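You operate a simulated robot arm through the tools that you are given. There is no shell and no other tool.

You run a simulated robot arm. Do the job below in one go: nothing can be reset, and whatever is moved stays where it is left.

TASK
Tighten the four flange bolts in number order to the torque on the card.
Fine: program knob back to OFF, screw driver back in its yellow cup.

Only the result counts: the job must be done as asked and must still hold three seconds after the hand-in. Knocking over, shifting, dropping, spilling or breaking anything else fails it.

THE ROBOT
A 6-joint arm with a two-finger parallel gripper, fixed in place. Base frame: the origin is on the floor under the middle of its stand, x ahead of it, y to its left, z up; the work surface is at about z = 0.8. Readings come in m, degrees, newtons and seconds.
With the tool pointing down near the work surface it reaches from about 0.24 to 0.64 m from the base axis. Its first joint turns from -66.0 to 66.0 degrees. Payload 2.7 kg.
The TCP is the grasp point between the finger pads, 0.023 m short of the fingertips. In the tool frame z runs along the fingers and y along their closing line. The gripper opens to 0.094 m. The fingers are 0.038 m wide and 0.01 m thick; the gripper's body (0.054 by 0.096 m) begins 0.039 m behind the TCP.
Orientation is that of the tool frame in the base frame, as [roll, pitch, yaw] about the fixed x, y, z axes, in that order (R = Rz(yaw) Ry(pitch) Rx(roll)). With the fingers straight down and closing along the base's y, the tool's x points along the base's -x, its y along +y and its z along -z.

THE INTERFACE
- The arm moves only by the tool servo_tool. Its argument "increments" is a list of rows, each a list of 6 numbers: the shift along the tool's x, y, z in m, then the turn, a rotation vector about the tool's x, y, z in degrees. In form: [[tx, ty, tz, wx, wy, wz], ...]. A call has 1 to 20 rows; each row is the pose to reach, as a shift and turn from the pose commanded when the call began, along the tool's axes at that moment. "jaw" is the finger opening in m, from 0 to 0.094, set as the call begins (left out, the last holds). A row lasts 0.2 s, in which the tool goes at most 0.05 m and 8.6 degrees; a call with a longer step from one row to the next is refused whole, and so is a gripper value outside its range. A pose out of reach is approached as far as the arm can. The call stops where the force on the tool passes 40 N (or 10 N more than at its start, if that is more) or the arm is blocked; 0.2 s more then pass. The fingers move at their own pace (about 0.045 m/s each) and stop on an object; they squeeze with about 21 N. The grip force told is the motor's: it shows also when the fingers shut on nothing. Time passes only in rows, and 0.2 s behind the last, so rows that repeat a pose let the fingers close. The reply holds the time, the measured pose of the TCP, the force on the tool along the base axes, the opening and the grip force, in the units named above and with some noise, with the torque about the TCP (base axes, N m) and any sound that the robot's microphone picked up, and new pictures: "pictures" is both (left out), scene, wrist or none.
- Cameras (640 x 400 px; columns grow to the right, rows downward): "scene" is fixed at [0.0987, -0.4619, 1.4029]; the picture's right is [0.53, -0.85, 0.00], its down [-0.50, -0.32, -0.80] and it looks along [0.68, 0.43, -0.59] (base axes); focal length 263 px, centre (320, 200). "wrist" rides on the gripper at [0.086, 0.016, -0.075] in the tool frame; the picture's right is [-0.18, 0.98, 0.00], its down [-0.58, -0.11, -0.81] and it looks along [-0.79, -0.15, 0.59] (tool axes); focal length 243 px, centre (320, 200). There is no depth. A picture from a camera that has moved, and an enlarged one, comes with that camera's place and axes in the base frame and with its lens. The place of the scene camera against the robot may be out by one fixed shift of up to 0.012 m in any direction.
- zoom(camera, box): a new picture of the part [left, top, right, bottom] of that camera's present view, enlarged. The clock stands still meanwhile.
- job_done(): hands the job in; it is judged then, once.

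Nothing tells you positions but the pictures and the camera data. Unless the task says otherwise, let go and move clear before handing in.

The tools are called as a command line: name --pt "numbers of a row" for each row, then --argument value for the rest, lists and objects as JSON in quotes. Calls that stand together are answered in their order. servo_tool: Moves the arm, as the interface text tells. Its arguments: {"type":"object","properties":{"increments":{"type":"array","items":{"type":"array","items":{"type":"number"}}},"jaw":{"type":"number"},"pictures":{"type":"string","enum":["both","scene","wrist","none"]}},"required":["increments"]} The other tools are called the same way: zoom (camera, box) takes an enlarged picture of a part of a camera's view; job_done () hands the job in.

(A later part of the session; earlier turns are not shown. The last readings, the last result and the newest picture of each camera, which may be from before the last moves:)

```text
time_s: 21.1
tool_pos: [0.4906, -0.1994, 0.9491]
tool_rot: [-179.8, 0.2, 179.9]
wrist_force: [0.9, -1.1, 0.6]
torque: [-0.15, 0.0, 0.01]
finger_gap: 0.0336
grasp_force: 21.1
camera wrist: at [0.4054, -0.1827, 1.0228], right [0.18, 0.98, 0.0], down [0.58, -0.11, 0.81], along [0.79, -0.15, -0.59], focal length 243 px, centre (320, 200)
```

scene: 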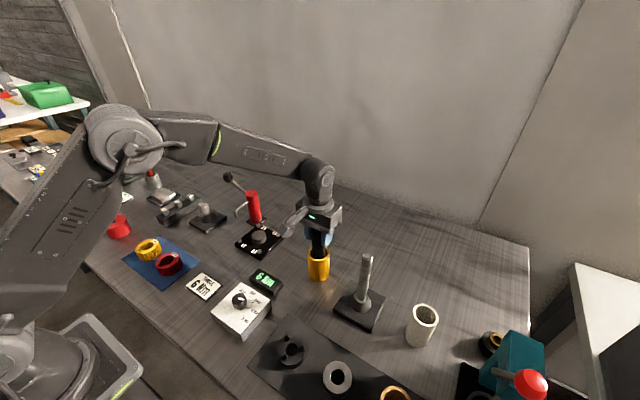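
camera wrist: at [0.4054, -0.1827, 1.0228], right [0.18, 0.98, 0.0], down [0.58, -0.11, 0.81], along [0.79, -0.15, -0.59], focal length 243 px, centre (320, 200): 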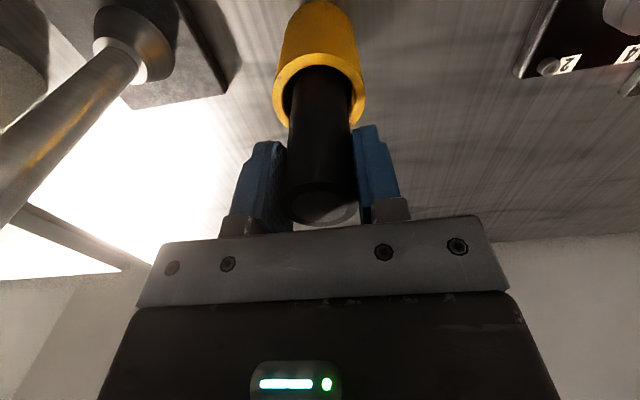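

The driver is held with a gap of 0.0336. I'll lift straight out of the cup.

servo_tool --pt "0 0 -0.01 0 0 0" --pt "0 0 -0.03 0 0 0" --pt "0 0 -0.05 0 0 0" --pt "0 0 -0.08 0 0 0" --pt "0 0 -0.11 0 0 0" --pt "0 0 -0.14 0 0 0" --pt "0 0 -0.16 0 0 0" --pt "0 0 -0.16 0 0 0"

zoom --camera "scene" --box '[270, 160, 370, 290]'

zoom --camera "wrist" --box '[240, 0, 400, 240]'

```text
time_s: 22.9
tool_pos: [0.4899, -0.2006, 1.1099]
tool_rot: [-180.0, 0.2, 180.0]
wrist_force: [-0.2, 0.2, -3.6]
torque: [-0.03, -0.01, 0.01]
finger_gap: 0.0339
grasp_force: 21.1
camera wrist: at [0.4049, -0.1828, 1.1835], right [0.18, 0.98, 0.0], down [0.58, -0.11, 0.81], along [0.79, -0.15, -0.59], focal length 243 px, centre (320, 200)
```

scene: 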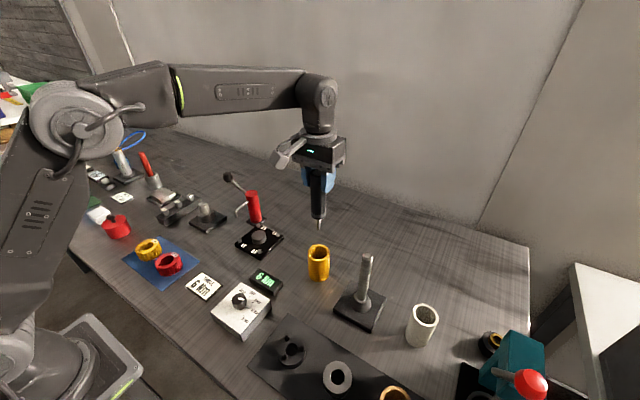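
wrist: 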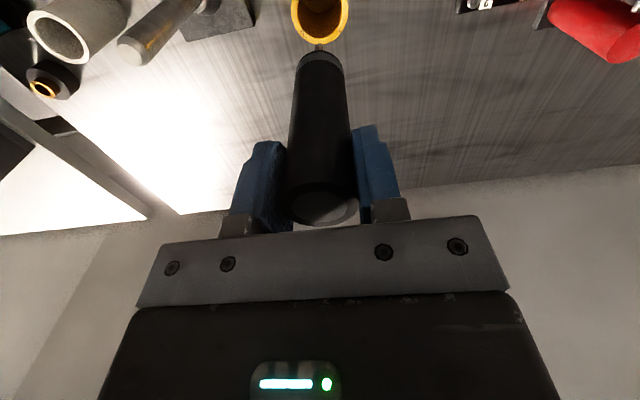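

```text
3.08 times, centred on (320, 225) of scene
camera zoom: at [0.0988, -0.4619, 1.4029], right [0.53, -0.85, 0.0], down [-0.5, -0.32, -0.8], along [0.68, 0.43, -0.59], focal length 808 px, centre (320, 123)
```

zoom: 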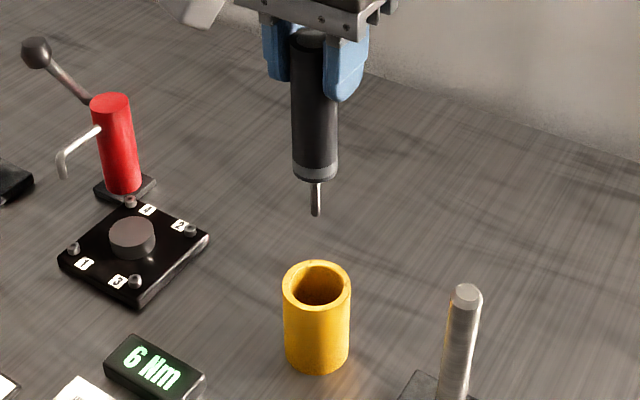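

```text
1.67 times, centred on (320, 120) of wrist
camera zoom: at [0.4049, -0.1828, 1.1835], right [0.18, 0.98, 0.0], down [0.58, -0.11, 0.81], along [0.79, -0.15, -0.59], focal length 404 px, centre (320, 333)
```

zoom: 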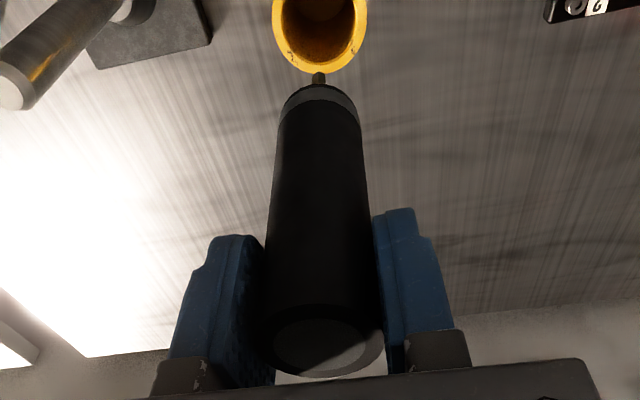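

The driver is about 0.16 m long: handle radius 0.017 and a thin bit about 0.038 long, with the tip about 0.145 below the TCP. I'll carry it high over to bolt 1 and check the alignment visually.

servo_tool --pt "0.004 0.025 0 0 0 0" --pt "0.01 0.06 0 0 0 0" --pt "0.016 0.1 0 0 0 0" --pt "0.022 0.14 0 0 0 0" --pt "0.028 0.18 0.01 0 0 0" --pt "0.035 0.22 0.02 0 0 0" --pt "0.0413 0.255 0.04 0 0 0" --pt "0.0413 0.263 0.06 0 0 0" --pt "0.0413 0.263 0.08 0 0 0" --pt "0.0413 0.263 0.09 0 0 0" --pt "0.0413 0.263 0.09 0 0 0"

zoom --camera "wrist" --box '[260, 0, 380, 80]'

zoom --camera "scene" --box '[200, 170, 300, 270]'

```text
time_s: 25.3
tool_pos: [0.45, 0.0644, 1.0186]
tool_rot: [-179.9, 0.2, -180.0]
wrist_force: [-0.7, 0.4, -4.6]
torque: [-0.02, 0.05, -0.01]
finger_gap: 0.0339
grasp_force: 21.5
camera wrist: at [0.3639, 0.0811, 1.0923], right [0.18, 0.98, 0.0], down [0.58, -0.11, 0.81], along [0.79, -0.15, -0.59], focal length 243 px, centre (320, 200)
```

scene: 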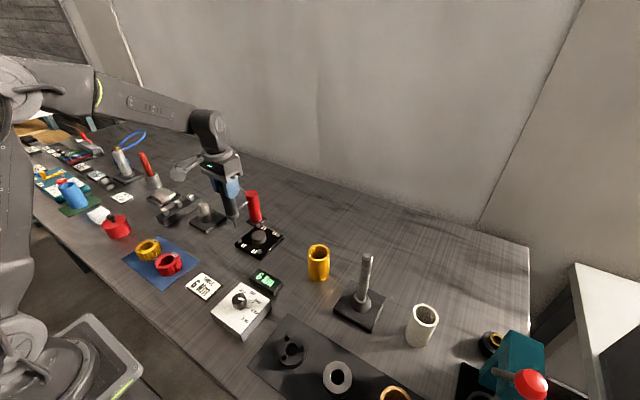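
wrist: 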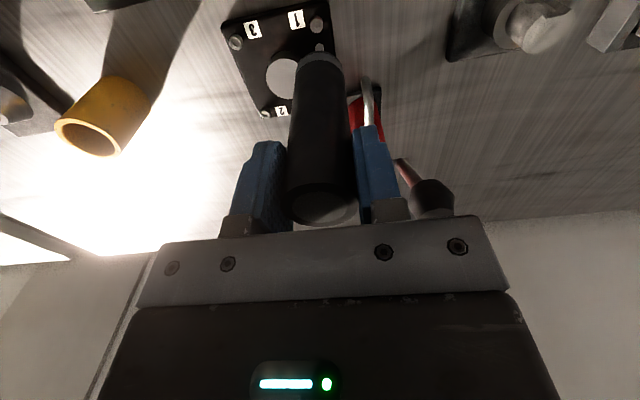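

```text
5.00 times, centred on (320, 40) of wrist
camera zoom: at [0.3639, 0.0811, 1.0923], right [0.18, 0.98, 0.0], down [0.58, -0.11, 0.81], along [0.79, -0.15, -0.59], focal length 1213 px, centre (320, 1000)
```

zoom: 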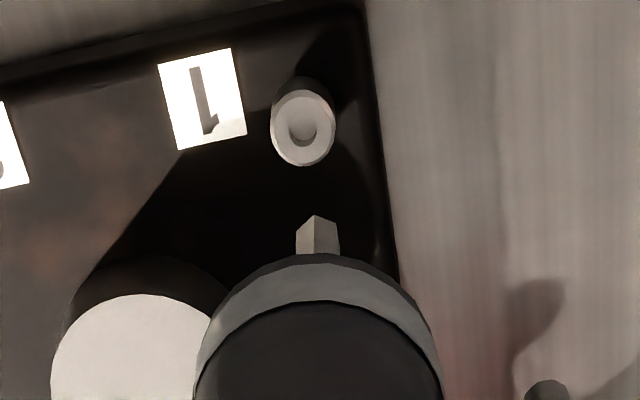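

```text
4.00 times, centred on (250, 220) of scene
camera zoom: at [0.0988, -0.4619, 1.4029], right [0.53, -0.85, 0.0], down [-0.5, -0.32, -0.8], along [0.68, 0.43, -0.59], focal length 1051 px, centre (600, 120)
```

zoom: 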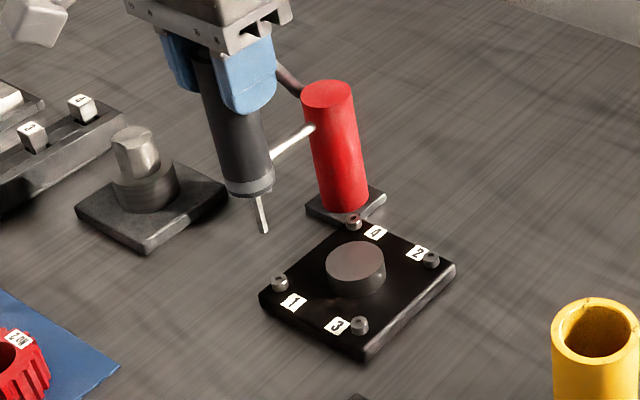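

The bit tip is about 3 mm to +y of bolt 1. I'll correct that and lower to about 1 cm above the bolt for a finer check.

servo_tool --pt "0.0 -0.0028 0.015 0 0 0" --pt "0.0 -0.0028 0.03 0 0 0" --pt "0.0 -0.0028 0.038 0 0 0" --pt "0.0 -0.0028 0.038 0 0 0"

zoom --camera "wrist" --box '[280, 10, 360, 80]'

zoom --camera "scene" --box '[220, 200, 300, 260]'

```text
time_s: 26.3
tool_pos: [0.4507, 0.0609, 0.9811]
tool_rot: [-179.9, 0.3, 180.0]
wrist_force: [-0.5, 0.0, -5.1]
torque: [0.03, 0.0, 0.01]
finger_gap: 0.0334
grasp_force: 21.0
camera wrist: at [0.3648, 0.078, 1.0543], right [0.18, 0.98, 0.0], down [0.58, -0.11, 0.81], along [0.79, -0.15, -0.59], focal length 243 px, centre (320, 200)
```

scene: 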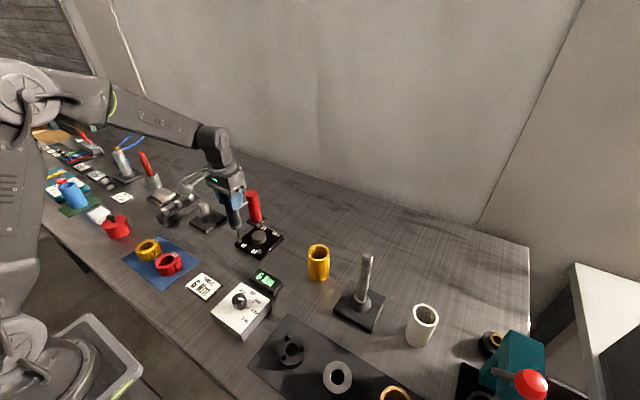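
wrist: 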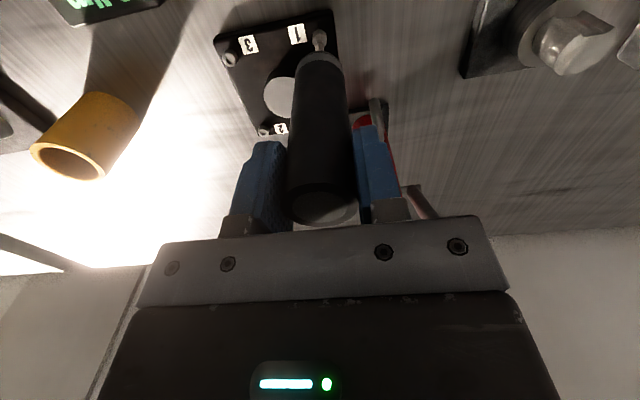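

```text
5.71 times, centred on (320, 45) of wrist
camera zoom: at [0.3648, 0.078, 1.0543], right [0.18, 0.98, 0.0], down [0.58, -0.11, 0.81], along [0.79, -0.15, -0.59], focal length 1386 px, centre (320, 1086)
```

zoom: 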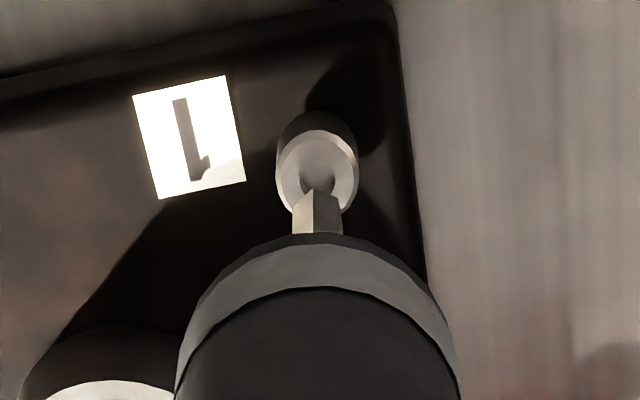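

```text
6.67 times, centred on (260, 230) of scene
camera zoom: at [0.0988, -0.4619, 1.4029], right [0.53, -0.85, 0.0], down [-0.5, -0.32, -0.8], along [0.68, 0.43, -0.59], focal length 1752 px, centre (720, 0)
```

zoom: 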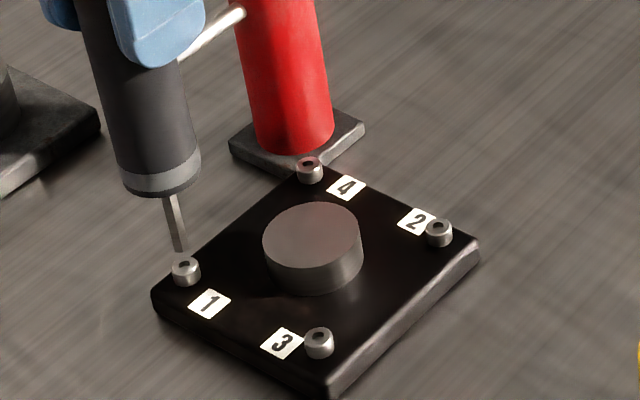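

The bit lines up with bolt 1 in both views, about 7 mm above the recess. I'll lower slowly and watch force, sound and display.

servo_tool --pt "0 0 0.003 0 0 0" --pt "0 0 0.006 0 0 0" --pt "0 0 0.008 0 0 0" --pt "0 0 0.009 0 0 0" --pt "0 0 0.01 0 0 0"

zoom --camera "scene" --box '[220, 200, 300, 300]'

zoom --camera "wrist" --box '[280, 10, 360, 80]'

```text
time_s: 27.5
tool_pos: [0.4516, 0.0599, 0.9696]
tool_rot: [-179.9, 0.3, 179.9]
wrist_force: [-0.3, 0.1, -4.4]
torque: [0.03, 0.0, -0.02]
finger_gap: 0.0339
grasp_force: 20.9
camera wrist: at [0.3643, 0.077, 1.0441], right [0.18, 0.98, 0.0], down [0.58, -0.11, 0.81], along [0.79, -0.15, -0.59], focal length 243 px, centre (320, 200)
```

scene: 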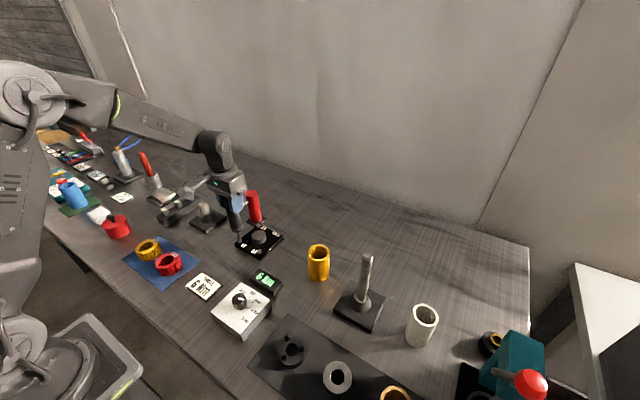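
wrist: 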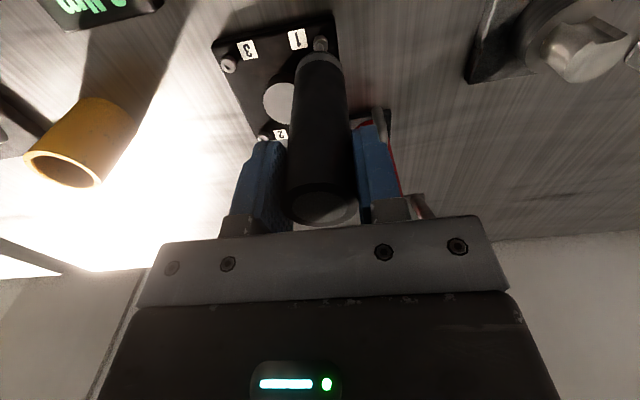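

```text
4.00 times, centred on (260, 250) of scene
camera zoom: at [0.0988, -0.4619, 1.4029], right [0.53, -0.85, 0.0], down [-0.5, -0.32, -0.8], along [0.68, 0.43, -0.59], focal length 1051 px, centre (560, 0)
```

zoom: 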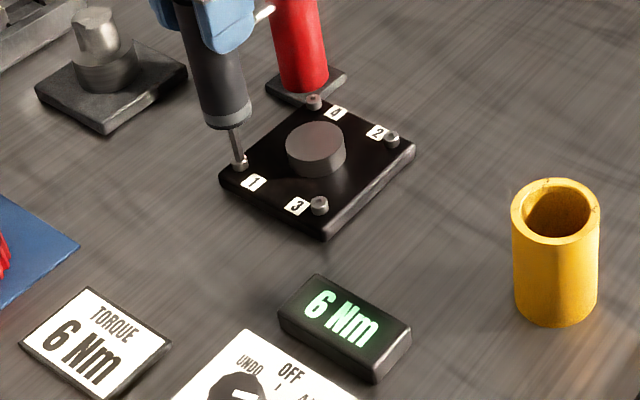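

```text
5.71 times, centred on (320, 45) of wrist
camera zoom: at [0.3643, 0.077, 1.0441], right [0.18, 0.98, 0.0], down [0.58, -0.11, 0.81], along [0.79, -0.15, -0.59], focal length 1386 px, centre (320, 1086)
```

zoom: 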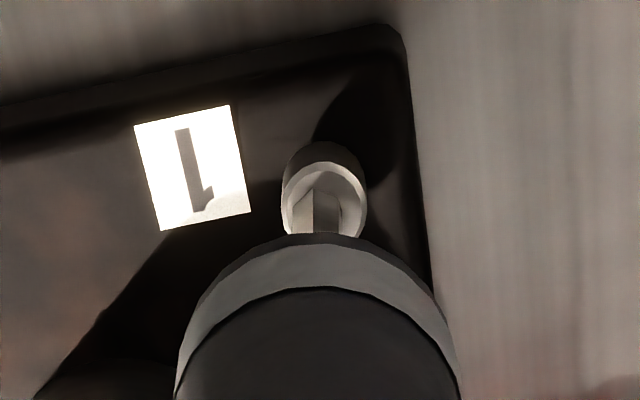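

The bit is entering the head of bolt 1, roughly 1 mm off toward -y. I'll nudge +0.8 mm in y and keep lowering.

servo_tool --pt "0 0.0008 0.0 0 0 0" --pt "0 0.0008 0.001 0 0 0" --pt "0 0.0008 0.002 0 0 0" --pt "0 0.0008 0.003 0 0 0" --pt "0 0.0008 0.004 0 0 0"

zoom --camera "scene" --box '[220, 200, 300, 300]'

zoom --camera "wrist" --box '[280, 10, 360, 80]'

```text
time_s: 28.7
tool_pos: [0.4501, 0.0621, 0.9682]
tool_rot: [-179.9, 0.4, -179.9]
wrist_force: [-4.3, 0.5, 14.1]
torque: [0.21, 0.6, -0.03]
finger_gap: 0.0338
grasp_force: 21.3
camera wrist: at [0.3641, 0.0777, 1.0421], right [0.18, 0.98, 0.0], down [0.58, -0.11, 0.81], along [0.8, -0.15, -0.59], focal length 243 px, centre (320, 200)
```

scene: 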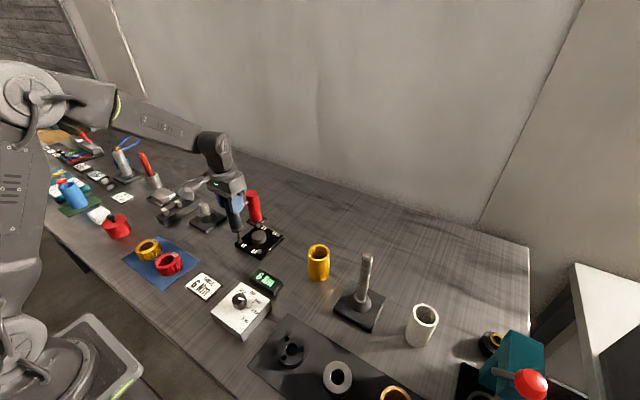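
wrist: 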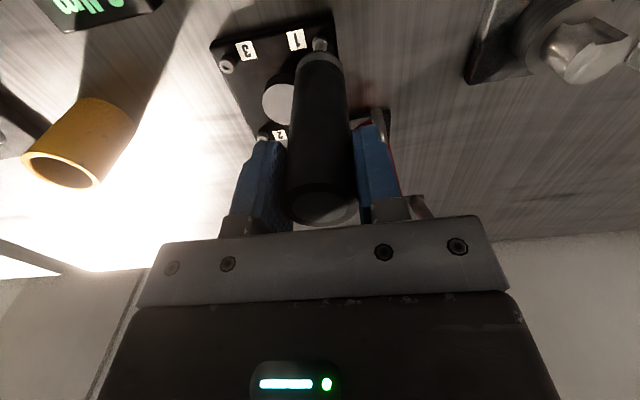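

```text
4.00 times, centred on (260, 250) of scene
camera zoom: at [0.0984, -0.4619, 1.4029], right [0.53, -0.85, 0.0], down [-0.5, -0.32, -0.81], along [0.68, 0.43, -0.59], focal length 1051 px, centre (560, 0)
```

zoom: 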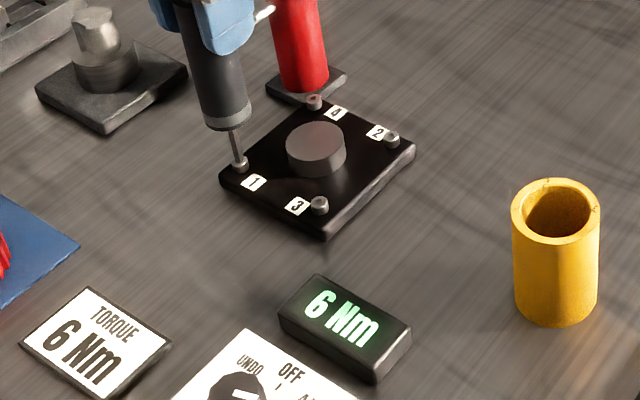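

```text
5.71 times, centred on (320, 45) of wrist
camera zoom: at [0.3641, 0.0777, 1.0421], right [0.18, 0.98, 0.0], down [0.58, -0.11, 0.81], along [0.8, -0.15, -0.59], focal length 1386 px, centre (320, 1086)
```

zoom: 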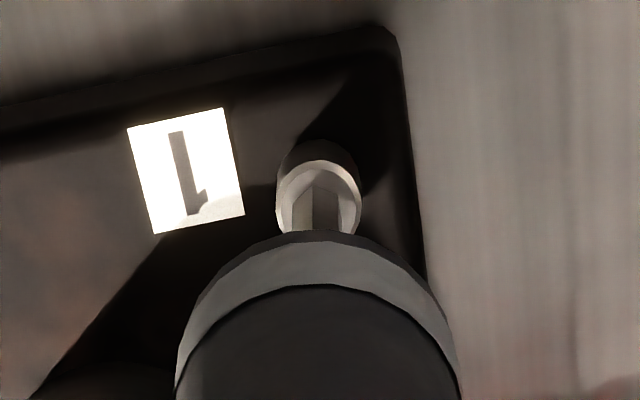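

There is about 18 N of contact on bolt 1 and the bit looks seated, but no sound yet. I'll shift about 0.5 mm toward -x to relieve side load and press slightly more.

servo_tool --pt "0.0006 0 0.0 0 0 0" --pt "0.0006 0 0.0005 0 0 0" --pt "0.0006 0 0.001 0 0 0" --pt "0.0006 0 0.001 0 0 0" --pt "0.0006 0 0.001 0 0 0" --pt "0.0006 0 0.001 0 0 0" --pictures "scene"

zoom --camera "scene" --box '[220, 200, 300, 300]'

```text
time_s: 30.1
tool_pos: [0.4499, 0.0612, 0.9683]
tool_rot: [179.9, 0.6, 180.0]
wrist_force: [2.8, -3.0, 27.2]
torque: [-0.46, -0.27, 0.05]
finger_gap: 0.0337
grasp_force: 21.0
```

scene: 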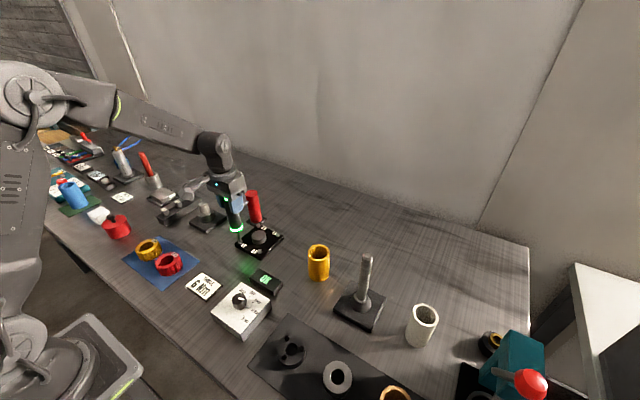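

```text
4.00 times, centred on (260, 250) of scene
camera zoom: at [0.0984, -0.462, 1.4029], right [0.53, -0.85, 0.0], down [-0.5, -0.32, -0.81], along [0.68, 0.43, -0.59], focal length 1051 px, centre (560, 0)
```

zoom: 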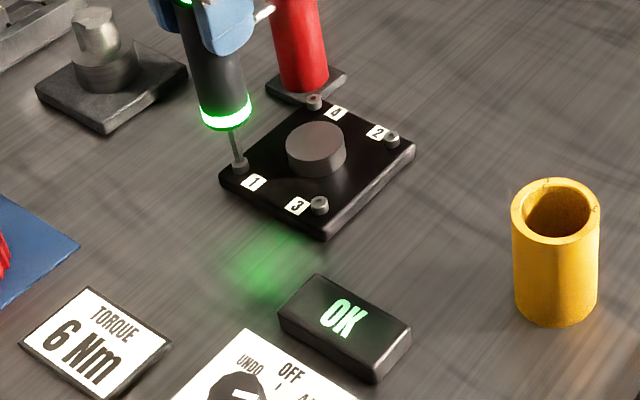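

The display shows OK and the driver collar is lit green, so bolt 1 is done. I'll lift off and go to bolt 2 diagonally.

servo_tool --pt "0 0 -0.005 0 0 0" --pt "0 0 -0.02 0 0 0" --pt "0 0 -0.045 0 0 0" --pt "-0.02 -0.02 -0.045 0 0 0" --pt "-0.05 -0.05 -0.045 0 0 0" --pt "-0.07 -0.07 -0.045 0 0 0" --pt "-0.0815 -0.0825 -0.045 0 0 0" --pt "-0.0815 -0.0825 -0.04 0 0 0" --pt "-0.0815 -0.0825 -0.025 0 0 0" --pt "-0.0815 -0.0825 -0.02 0 0 0" --pt "-0.0815 -0.0825 -0.02 0 0 0"

zoom --camera "wrist" --box '[280, 10, 360, 80]'

zoom --camera "scene" --box '[220, 200, 300, 280]'

```text
time_s: 32.5
tool_pos: [0.5308, -0.0218, 0.9861]
tool_rot: [-179.9, 0.3, -179.9]
wrist_force: [-0.8, -0.2, -4.8]
torque: [-0.03, -0.01, 0.03]
finger_gap: 0.0335
grasp_force: 20.6
camera wrist: at [0.445, -0.0047, 1.0601], right [0.18, 0.98, 0.0], down [0.58, -0.11, 0.81], along [0.79, -0.15, -0.59], focal length 243 px, centre (320, 200)
```

scene: 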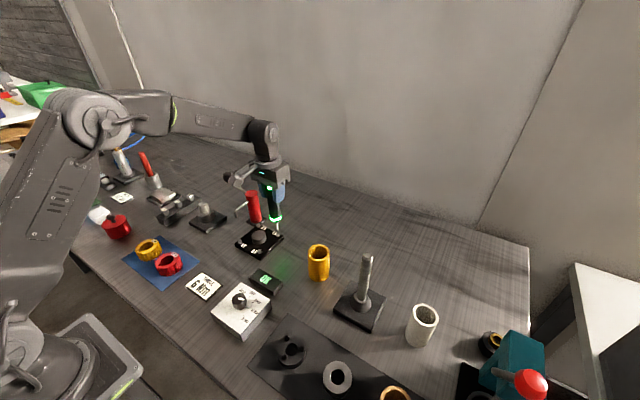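
wrist: 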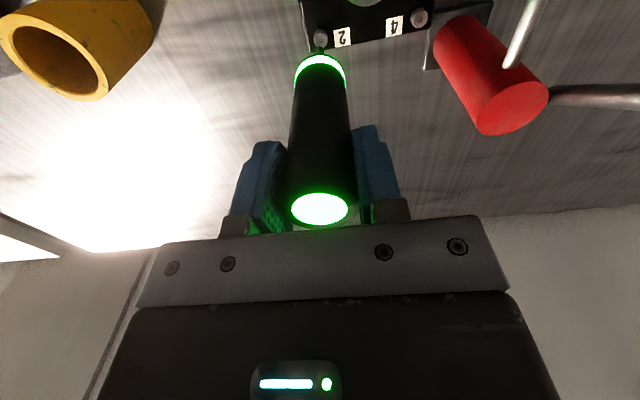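

```text
5.71 times, centred on (320, 45) of wrist
camera zoom: at [0.445, -0.0047, 1.0601], right [0.18, 0.98, 0.0], down [0.58, -0.11, 0.81], along [0.79, -0.15, -0.59], focal length 1386 px, centre (320, 1086)
```

zoom: 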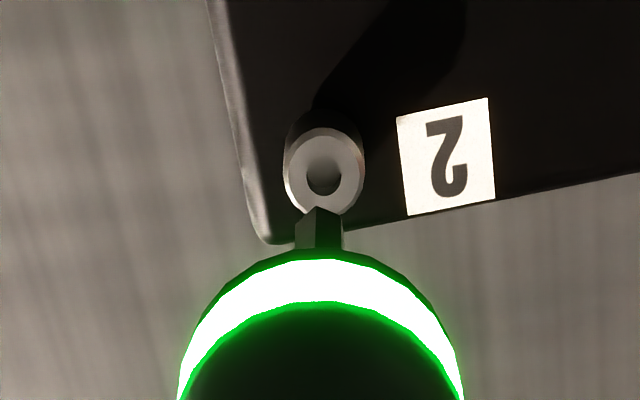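

```text
5.00 times, centred on (260, 240) of scene
camera zoom: at [0.0988, -0.4619, 1.4029], right [0.53, -0.85, 0.0], down [-0.5, -0.32, -0.8], along [0.68, 0.43, -0.59], focal length 1314 px, centre (620, 0)
```

zoom: 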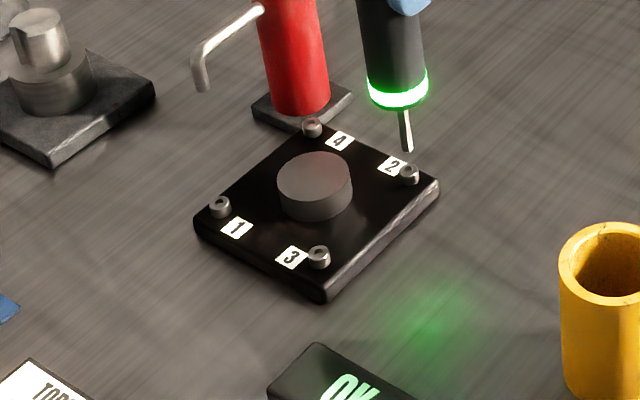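

zoom --camera "scene" --box '[285, 220, 317, 244]'

zoom --camera "scene" --box '[255, 215, 295, 245]'

```text
16.00 times, centred on (301, 232) of scene
camera zoom: at [0.0988, -0.4619, 1.4029], right [0.53, -0.85, 0.0], down [-0.5, -0.32, -0.8], along [0.68, 0.43, -0.59], focal length 4204 px, centre (624, -312)
```

zoom: 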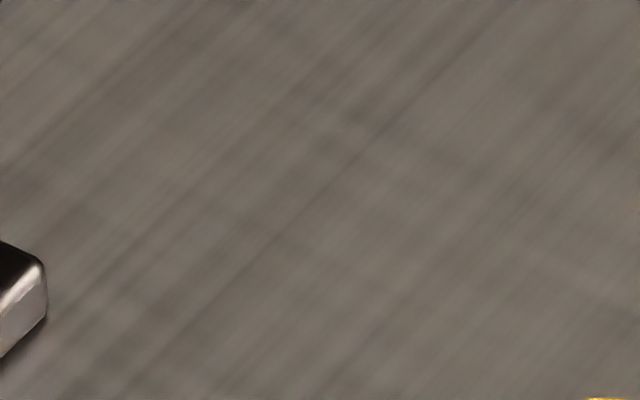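

```text
13.33 times, centred on (275, 230) of scene
camera zoom: at [0.0988, -0.4619, 1.4029], right [0.53, -0.85, 0.0], down [-0.5, -0.32, -0.8], along [0.68, 0.43, -0.59], focal length 3503 px, centre (920, -200)
```

zoom: 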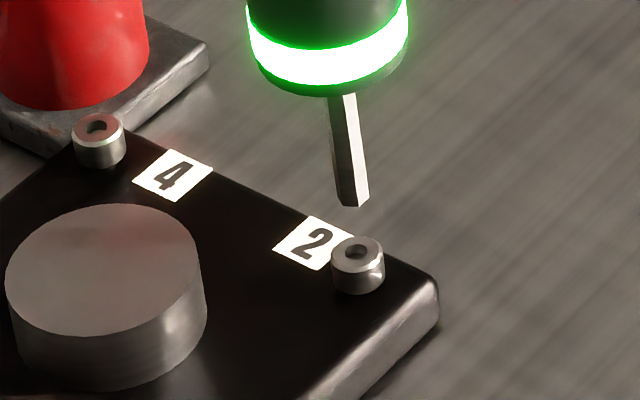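

Bolt 2 is aligned to within about 0.6 mm. I'll nudge +0.5 mm in y and lower onto it.

servo_tool --pt "0 0.0005 0.006 0 0 0" --pt "0 0.0005 0.012 0 0 0" --pt "0 0.0005 0.015 0 0 0" --pt "0 0.0005 0.0165 0 0 0" --pt "0 0.0005 0.018 0 0 0" --pt "0 0.0005 0.019 0 0 0"

zoom --camera "wrist" --box '[280, 10, 360, 80]'

zoom --camera "scene" --box '[240, 215, 300, 300]'

```text
time_s: 33.9
tool_pos: [0.5321, -0.0211, 0.9666]
tool_rot: [-179.8, 0.2, 180.0]
wrist_force: [1.2, -0.5, -4.6]
torque: [0.0, 0.02, 0.0]
finger_gap: 0.0338
grasp_force: 21.0
camera wrist: at [0.4455, -0.0041, 1.0413], right [0.18, 0.98, 0.0], down [0.58, -0.11, 0.81], along [0.79, -0.15, -0.59], focal length 243 px, centre (320, 200)
```

scene: 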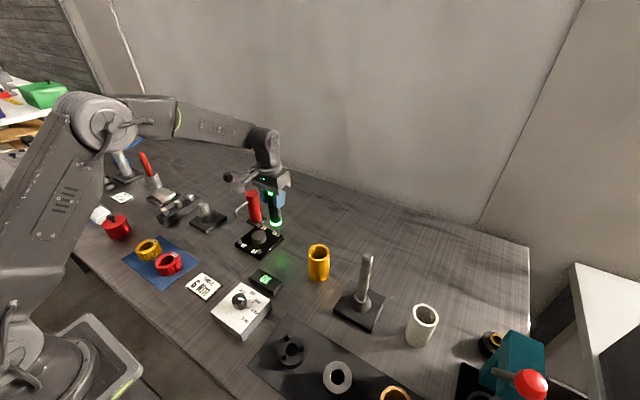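
wrist: 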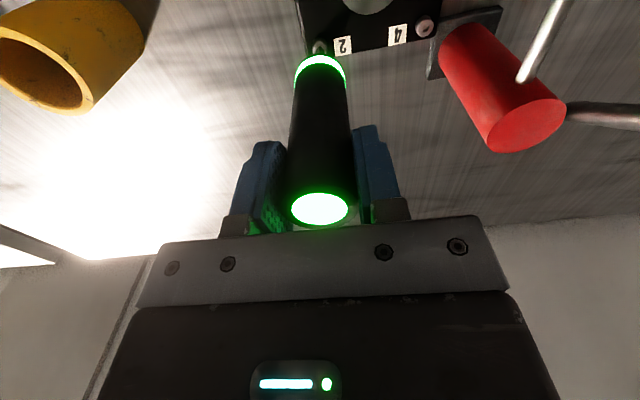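

```text
5.71 times, centred on (320, 45) of wrist
camera zoom: at [0.4455, -0.0041, 1.0413], right [0.18, 0.98, 0.0], down [0.58, -0.11, 0.81], along [0.79, -0.15, -0.59], focal length 1386 px, centre (320, 1086)
```

zoom: 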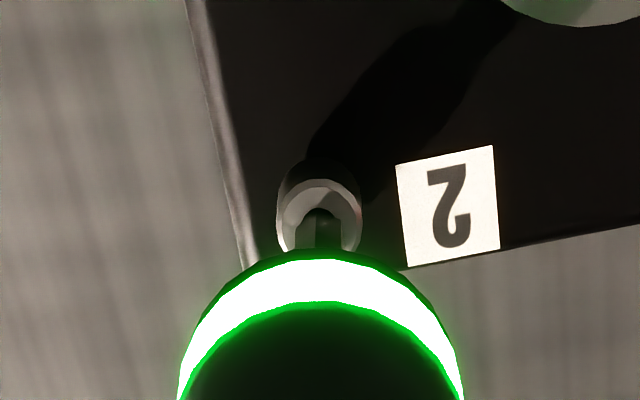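

```text
4.71 times, centred on (270, 258) of scene
camera zoom: at [0.0988, -0.4619, 1.4029], right [0.53, -0.85, 0.0], down [-0.5, -0.32, -0.8], along [0.68, 0.43, -0.59], focal length 1236 px, centre (555, -71)
```

zoom: 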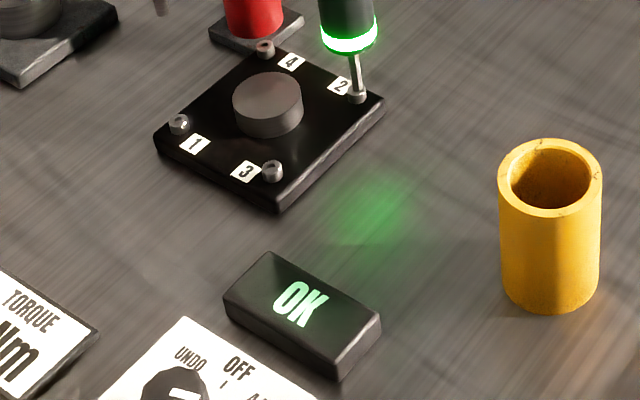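

zoom --camera "scene" --box '[255, 215, 295, 245]'

```text
13.33 times, centred on (275, 230) of scene
camera zoom: at [0.0988, -0.4619, 1.4029], right [0.53, -0.85, 0.0], down [-0.5, -0.32, -0.8], along [0.68, 0.43, -0.59], focal length 3503 px, centre (920, -200)
```

zoom: 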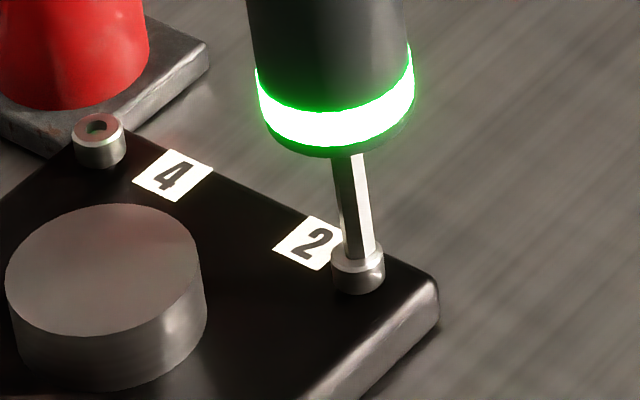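

servo_tool --pt "0.0006 0 0.001 0 0 0" --pt "0.0006 0 0.002 0 0 0" --pt "0.0006 0 0.003 0 0 0" --pt "0.0006 0 0.003 0 0 0" --pictures "scene"

zoom --camera "scene" --box '[240, 215, 300, 300]'

```text
time_s: 34.9
tool_pos: [0.5309, -0.0206, 0.9668]
tool_rot: [-179.9, 0.6, 180.0]
wrist_force: [-0.9, -0.9, 26.9]
torque: [-0.19, 0.29, -0.01]
finger_gap: 0.0338
grasp_force: 20.8
```

scene: 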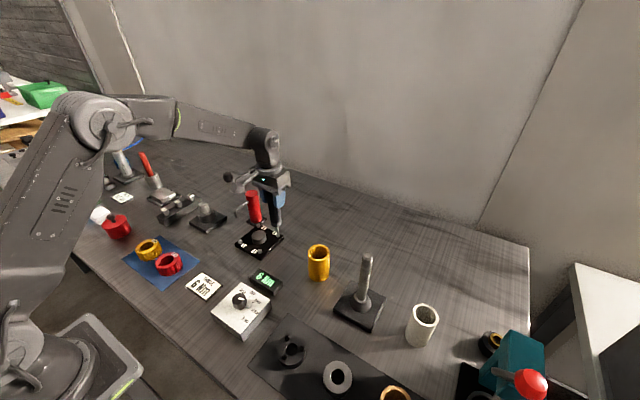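

```text
4.71 times, centred on (270, 258) of scene
camera zoom: at [0.0982, -0.4619, 1.403], right [0.53, -0.85, 0.0], down [-0.5, -0.32, -0.81], along [0.68, 0.43, -0.59], focal length 1236 px, centre (555, -71)
```

zoom: 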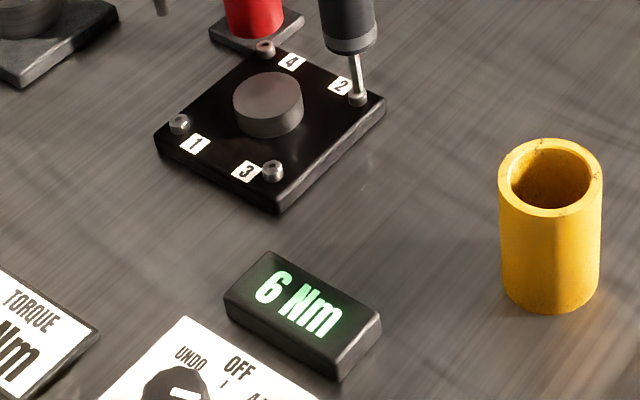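

Pressed at about 27 N net, and the display is back to 6 Nm with the light off, so the driver is probably running. I'll hold here for about a second.

servo_tool --pt "0 0 0 0 0 0" --pt "0 0 0 0 0 0" --pt "0 0 0 0 0 0" --pt "0 0 0 0 0 0" --pictures "scene"

zoom --camera "scene" --box '[240, 215, 300, 300]'

```text
time_s: 35.9
tool_pos: [0.5325, -0.0206, 0.9675]
tool_rot: [-179.9, 0.5, -180.0]
wrist_force: [1.7, -2.6, 27.2]
torque: [-0.37, -0.24, 0.0]
finger_gap: 0.0339
grasp_force: 21.5
```

scene: 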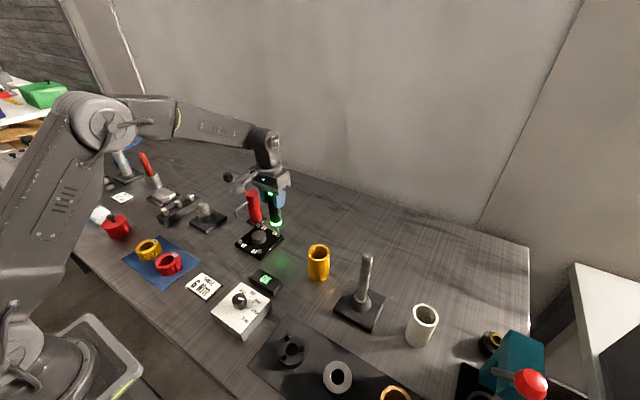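

```text
4.71 times, centred on (270, 258) of scene
camera zoom: at [0.0983, -0.462, 1.4029], right [0.53, -0.85, 0.0], down [-0.5, -0.32, -0.81], along [0.68, 0.43, -0.59], focal length 1236 px, centre (555, -71)
```

zoom: 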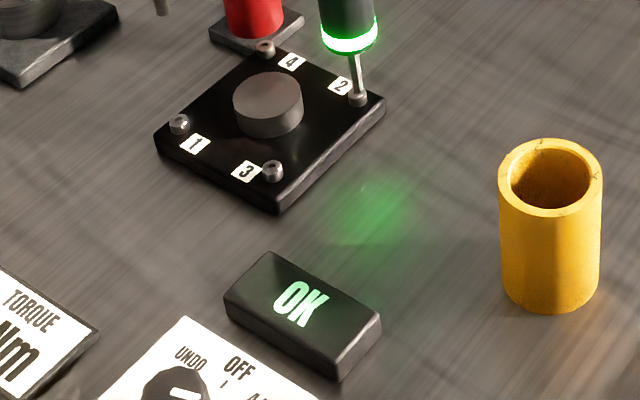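

Bolt 2 shows OK. Now lift and move to bolt 3, about 81 mm toward -x.

servo_tool --pt "0 0 -0.005 0 0 0" --pt "0 0 -0.02 0 0 0" --pt "0 0 -0.045 0 0 0" --pt "0.03 0 -0.045 0 0 0" --pt "0.06 0 -0.045 0 0 0" --pt "0.081 0 -0.045 0 0 0" --pt "0.081 0 -0.035 0 0 0" --pt "0.081 0 -0.022 0 0 0" --pt "0.081 0 -0.02 0 0 0" --pt "0.081 0 -0.02 0 0 0"

zoom --camera "wrist" --box '[280, 10, 360, 80]'

zoom --camera "scene" --box '[240, 225, 280, 255]'

```text
time_s: 38.1
tool_pos: [0.4487, -0.0199, 0.9846]
tool_rot: [-180.0, 0.1, -179.9]
wrist_force: [-0.2, 0.2, -3.6]
torque: [0.01, 0.01, 0.0]
finger_gap: 0.0337
grasp_force: 21.0
camera wrist: at [0.3634, -0.0038, 1.0582], right [0.18, 0.98, 0.0], down [0.58, -0.11, 0.81], along [0.79, -0.15, -0.59], focal length 243 px, centre (320, 200)
```

scene: 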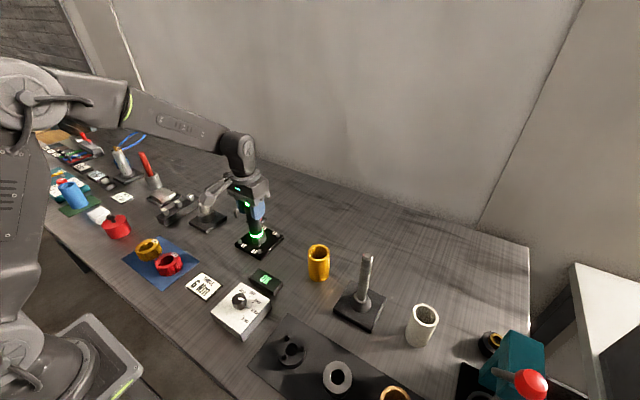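
wrist: 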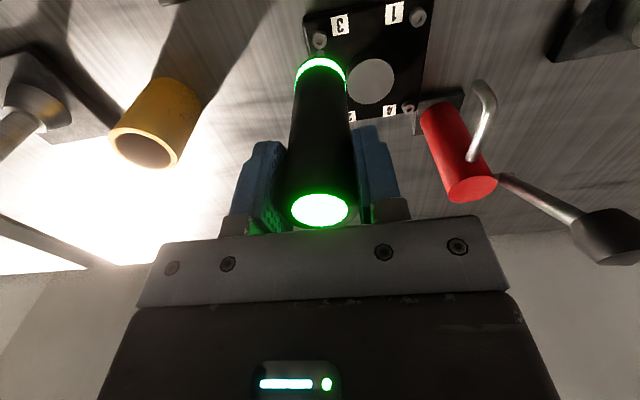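

```text
5.71 times, centred on (320, 45) of wrist
camera zoom: at [0.3634, -0.0038, 1.0582], right [0.18, 0.98, 0.0], down [0.58, -0.11, 0.81], along [0.79, -0.15, -0.59], focal length 1386 px, centre (320, 1086)
```

zoom: 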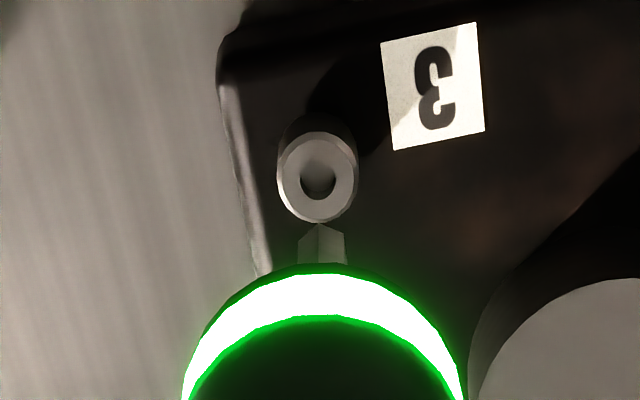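

```text
13.33 times, centred on (260, 240) of scene
camera zoom: at [0.0988, -0.4619, 1.4029], right [0.53, -0.85, 0.0], down [-0.5, -0.32, -0.8], along [0.68, 0.43, -0.59], focal length 3503 px, centre (1120, -333)
```

zoom: 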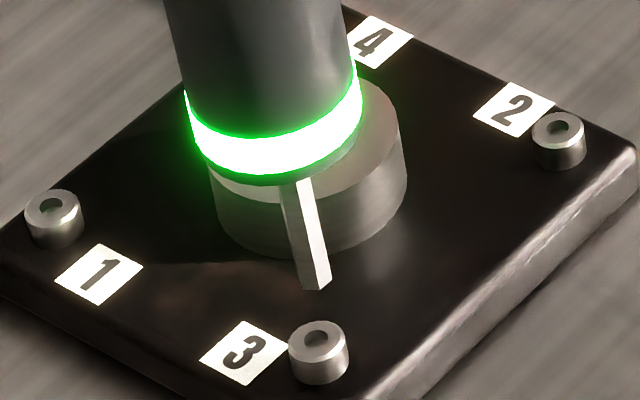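

The driver has pivoted slightly in the grip, so its tip is now about 4 mm further +x than bolt 3. Both views agree. I'll shift 4 mm toward -x, lower partway and check again.

servo_tool --pt "0.002 -0.0002 0.0 0 0 0" --pt "0.004 -0.0002 0.005 0 0 0" --pt "0.004 -0.0002 0.01 0 0 0" --pt "0.004 -0.0002 0.012 0 0 0"

zoom --camera "wrist" --box '[280, 10, 360, 80]'

zoom --camera "scene" --box '[240, 225, 280, 255]'

```text
time_s: 39.1
tool_pos: [0.4464, -0.0193, 0.9727]
tool_rot: [-180.0, 0.2, -180.0]
wrist_force: [-0.5, 0.0, -4.0]
torque: [0.04, 0.01, 0.02]
finger_gap: 0.0336
grasp_force: 20.8
camera wrist: at [0.3595, -0.0033, 1.0458], right [0.18, 0.98, 0.0], down [0.58, -0.11, 0.81], along [0.79, -0.15, -0.59], focal length 243 px, centre (320, 200)
```

scene: 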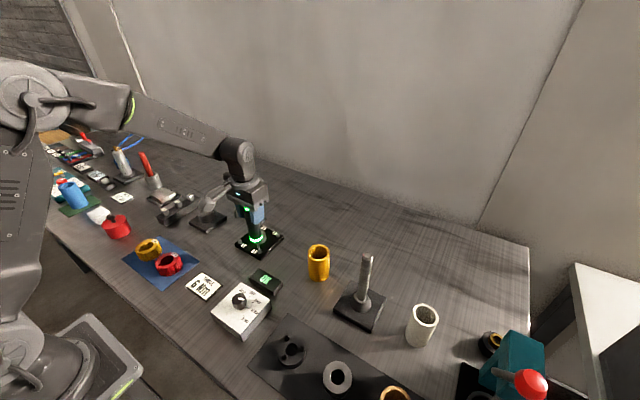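
wrist: 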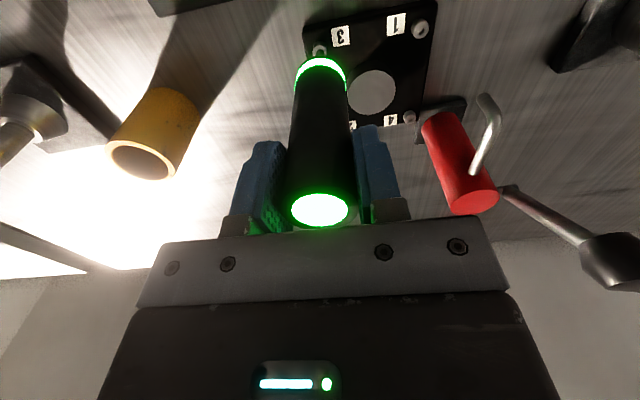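

```text
5.71 times, centred on (320, 45) of wrist
camera zoom: at [0.3595, -0.0033, 1.0458], right [0.18, 0.98, 0.0], down [0.58, -0.11, 0.81], along [0.79, -0.15, -0.59], focal length 1386 px, centre (320, 1086)
```

zoom: 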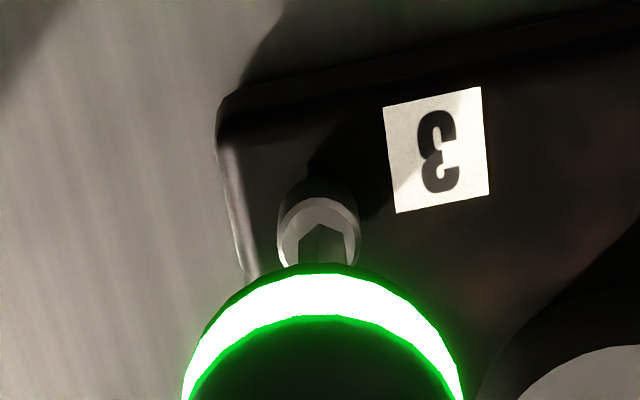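

```text
13.33 times, centred on (260, 240) of scene
camera zoom: at [0.0988, -0.4619, 1.4029], right [0.53, -0.85, 0.0], down [-0.5, -0.32, -0.8], along [0.68, 0.43, -0.59], focal length 3503 px, centre (1120, -333)
```

zoom: 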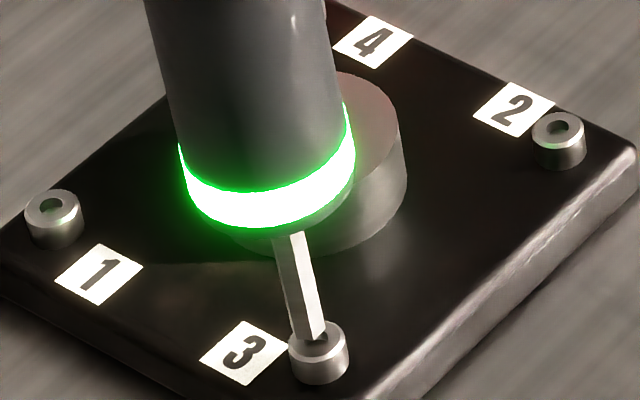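

I overshot slightly; the bit should come back about 2.2 mm in +x. I'll correct and lower a few more mm.

servo_tool --pt "-0.0022 0.0003 0.0 0 0 0" --pt "-0.0022 0.0003 0.002 0 0 0" --pt "-0.0022 0.0003 0.004 0 0 0" --pt "-0.0022 0.0003 0.004 0 0 0"

zoom --camera "wrist" --box '[280, 10, 360, 80]'

zoom --camera "scene" --box '[240, 225, 280, 255]'

```text
time_s: 40.1
tool_pos: [0.4482, -0.02, 0.9678]
tool_rot: [-179.9, 0.2, -179.9]
wrist_force: [-0.5, -0.1, -4.2]
torque: [0.0, 0.0, 0.02]
finger_gap: 0.0336
grasp_force: 21.1
camera wrist: at [0.3622, -0.0035, 1.0417], right [0.18, 0.98, 0.0], down [0.58, -0.11, 0.81], along [0.79, -0.15, -0.59], focal length 243 px, centre (320, 200)
```

scene: 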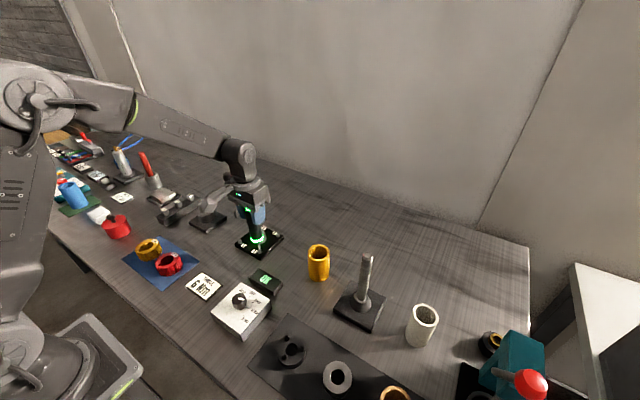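
wrist: 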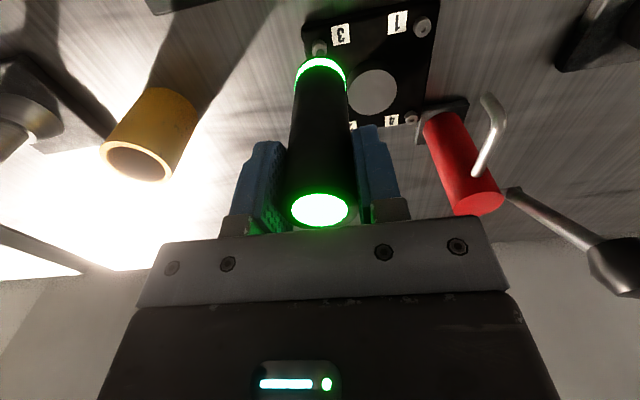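

```text
5.71 times, centred on (320, 45) of wrist
camera zoom: at [0.3622, -0.0035, 1.0417], right [0.18, 0.98, 0.0], down [0.58, -0.11, 0.81], along [0.79, -0.15, -0.59], focal length 1386 px, centre (320, 1086)
```

zoom: 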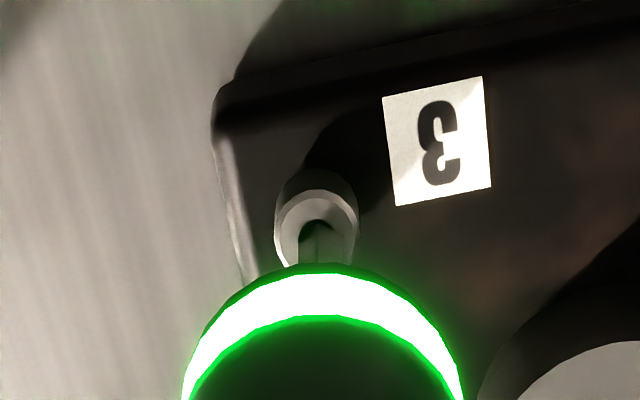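

```text
13.33 times, centred on (260, 240) of scene
camera zoom: at [0.0988, -0.4619, 1.4029], right [0.53, -0.85, 0.0], down [-0.5, -0.32, -0.8], along [0.68, 0.43, -0.59], focal length 3503 px, centre (1120, -333)
```

zoom: 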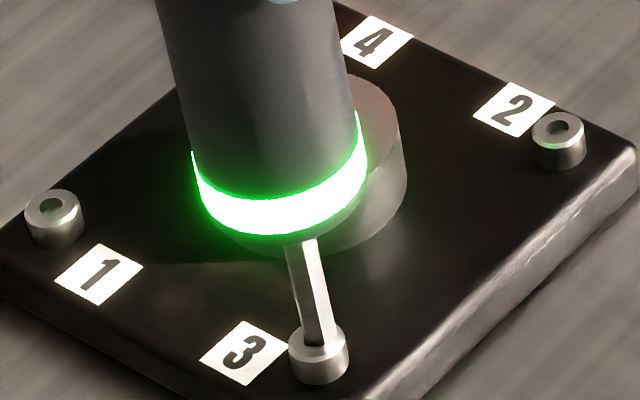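

The bit is now inside the recess of bolt 3, matching how bolt 2 looked. Pressing down now.

servo_tool --pt "0 0 0.001 0 0 0" --pt "0 0 0.002 0 0 0" --pt "0 0 0.003 0 0 0" --pt "0 0 0.0035 0 0 0" --pt "0 0 0.0035 0 0 0" --pictures "scene"

zoom --camera "scene" --box '[240, 215, 300, 300]'

```text
time_s: 41.3
tool_pos: [0.4476, -0.0218, 0.9663]
tool_rot: [-179.8, 0.4, -180.0]
wrist_force: [-1.3, 3.2, 26.4]
torque: [0.4, 0.28, 0.01]
finger_gap: 0.0337
grasp_force: 20.4
```

scene: 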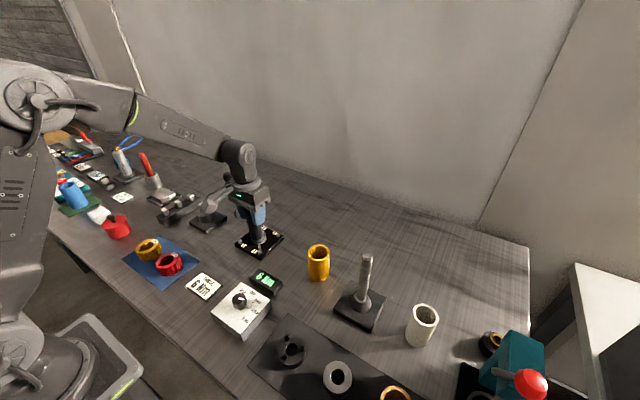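

```text
4.71 times, centred on (270, 258) of scene
camera zoom: at [0.0983, -0.4618, 1.403], right [0.53, -0.85, 0.0], down [-0.5, -0.32, -0.81], along [0.68, 0.43, -0.59], focal length 1236 px, centre (555, -71)
```

zoom: 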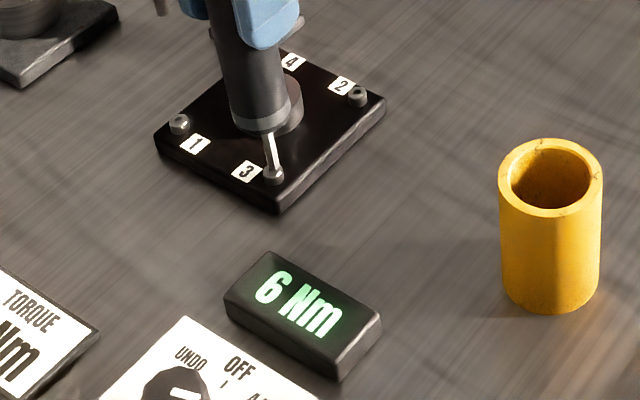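

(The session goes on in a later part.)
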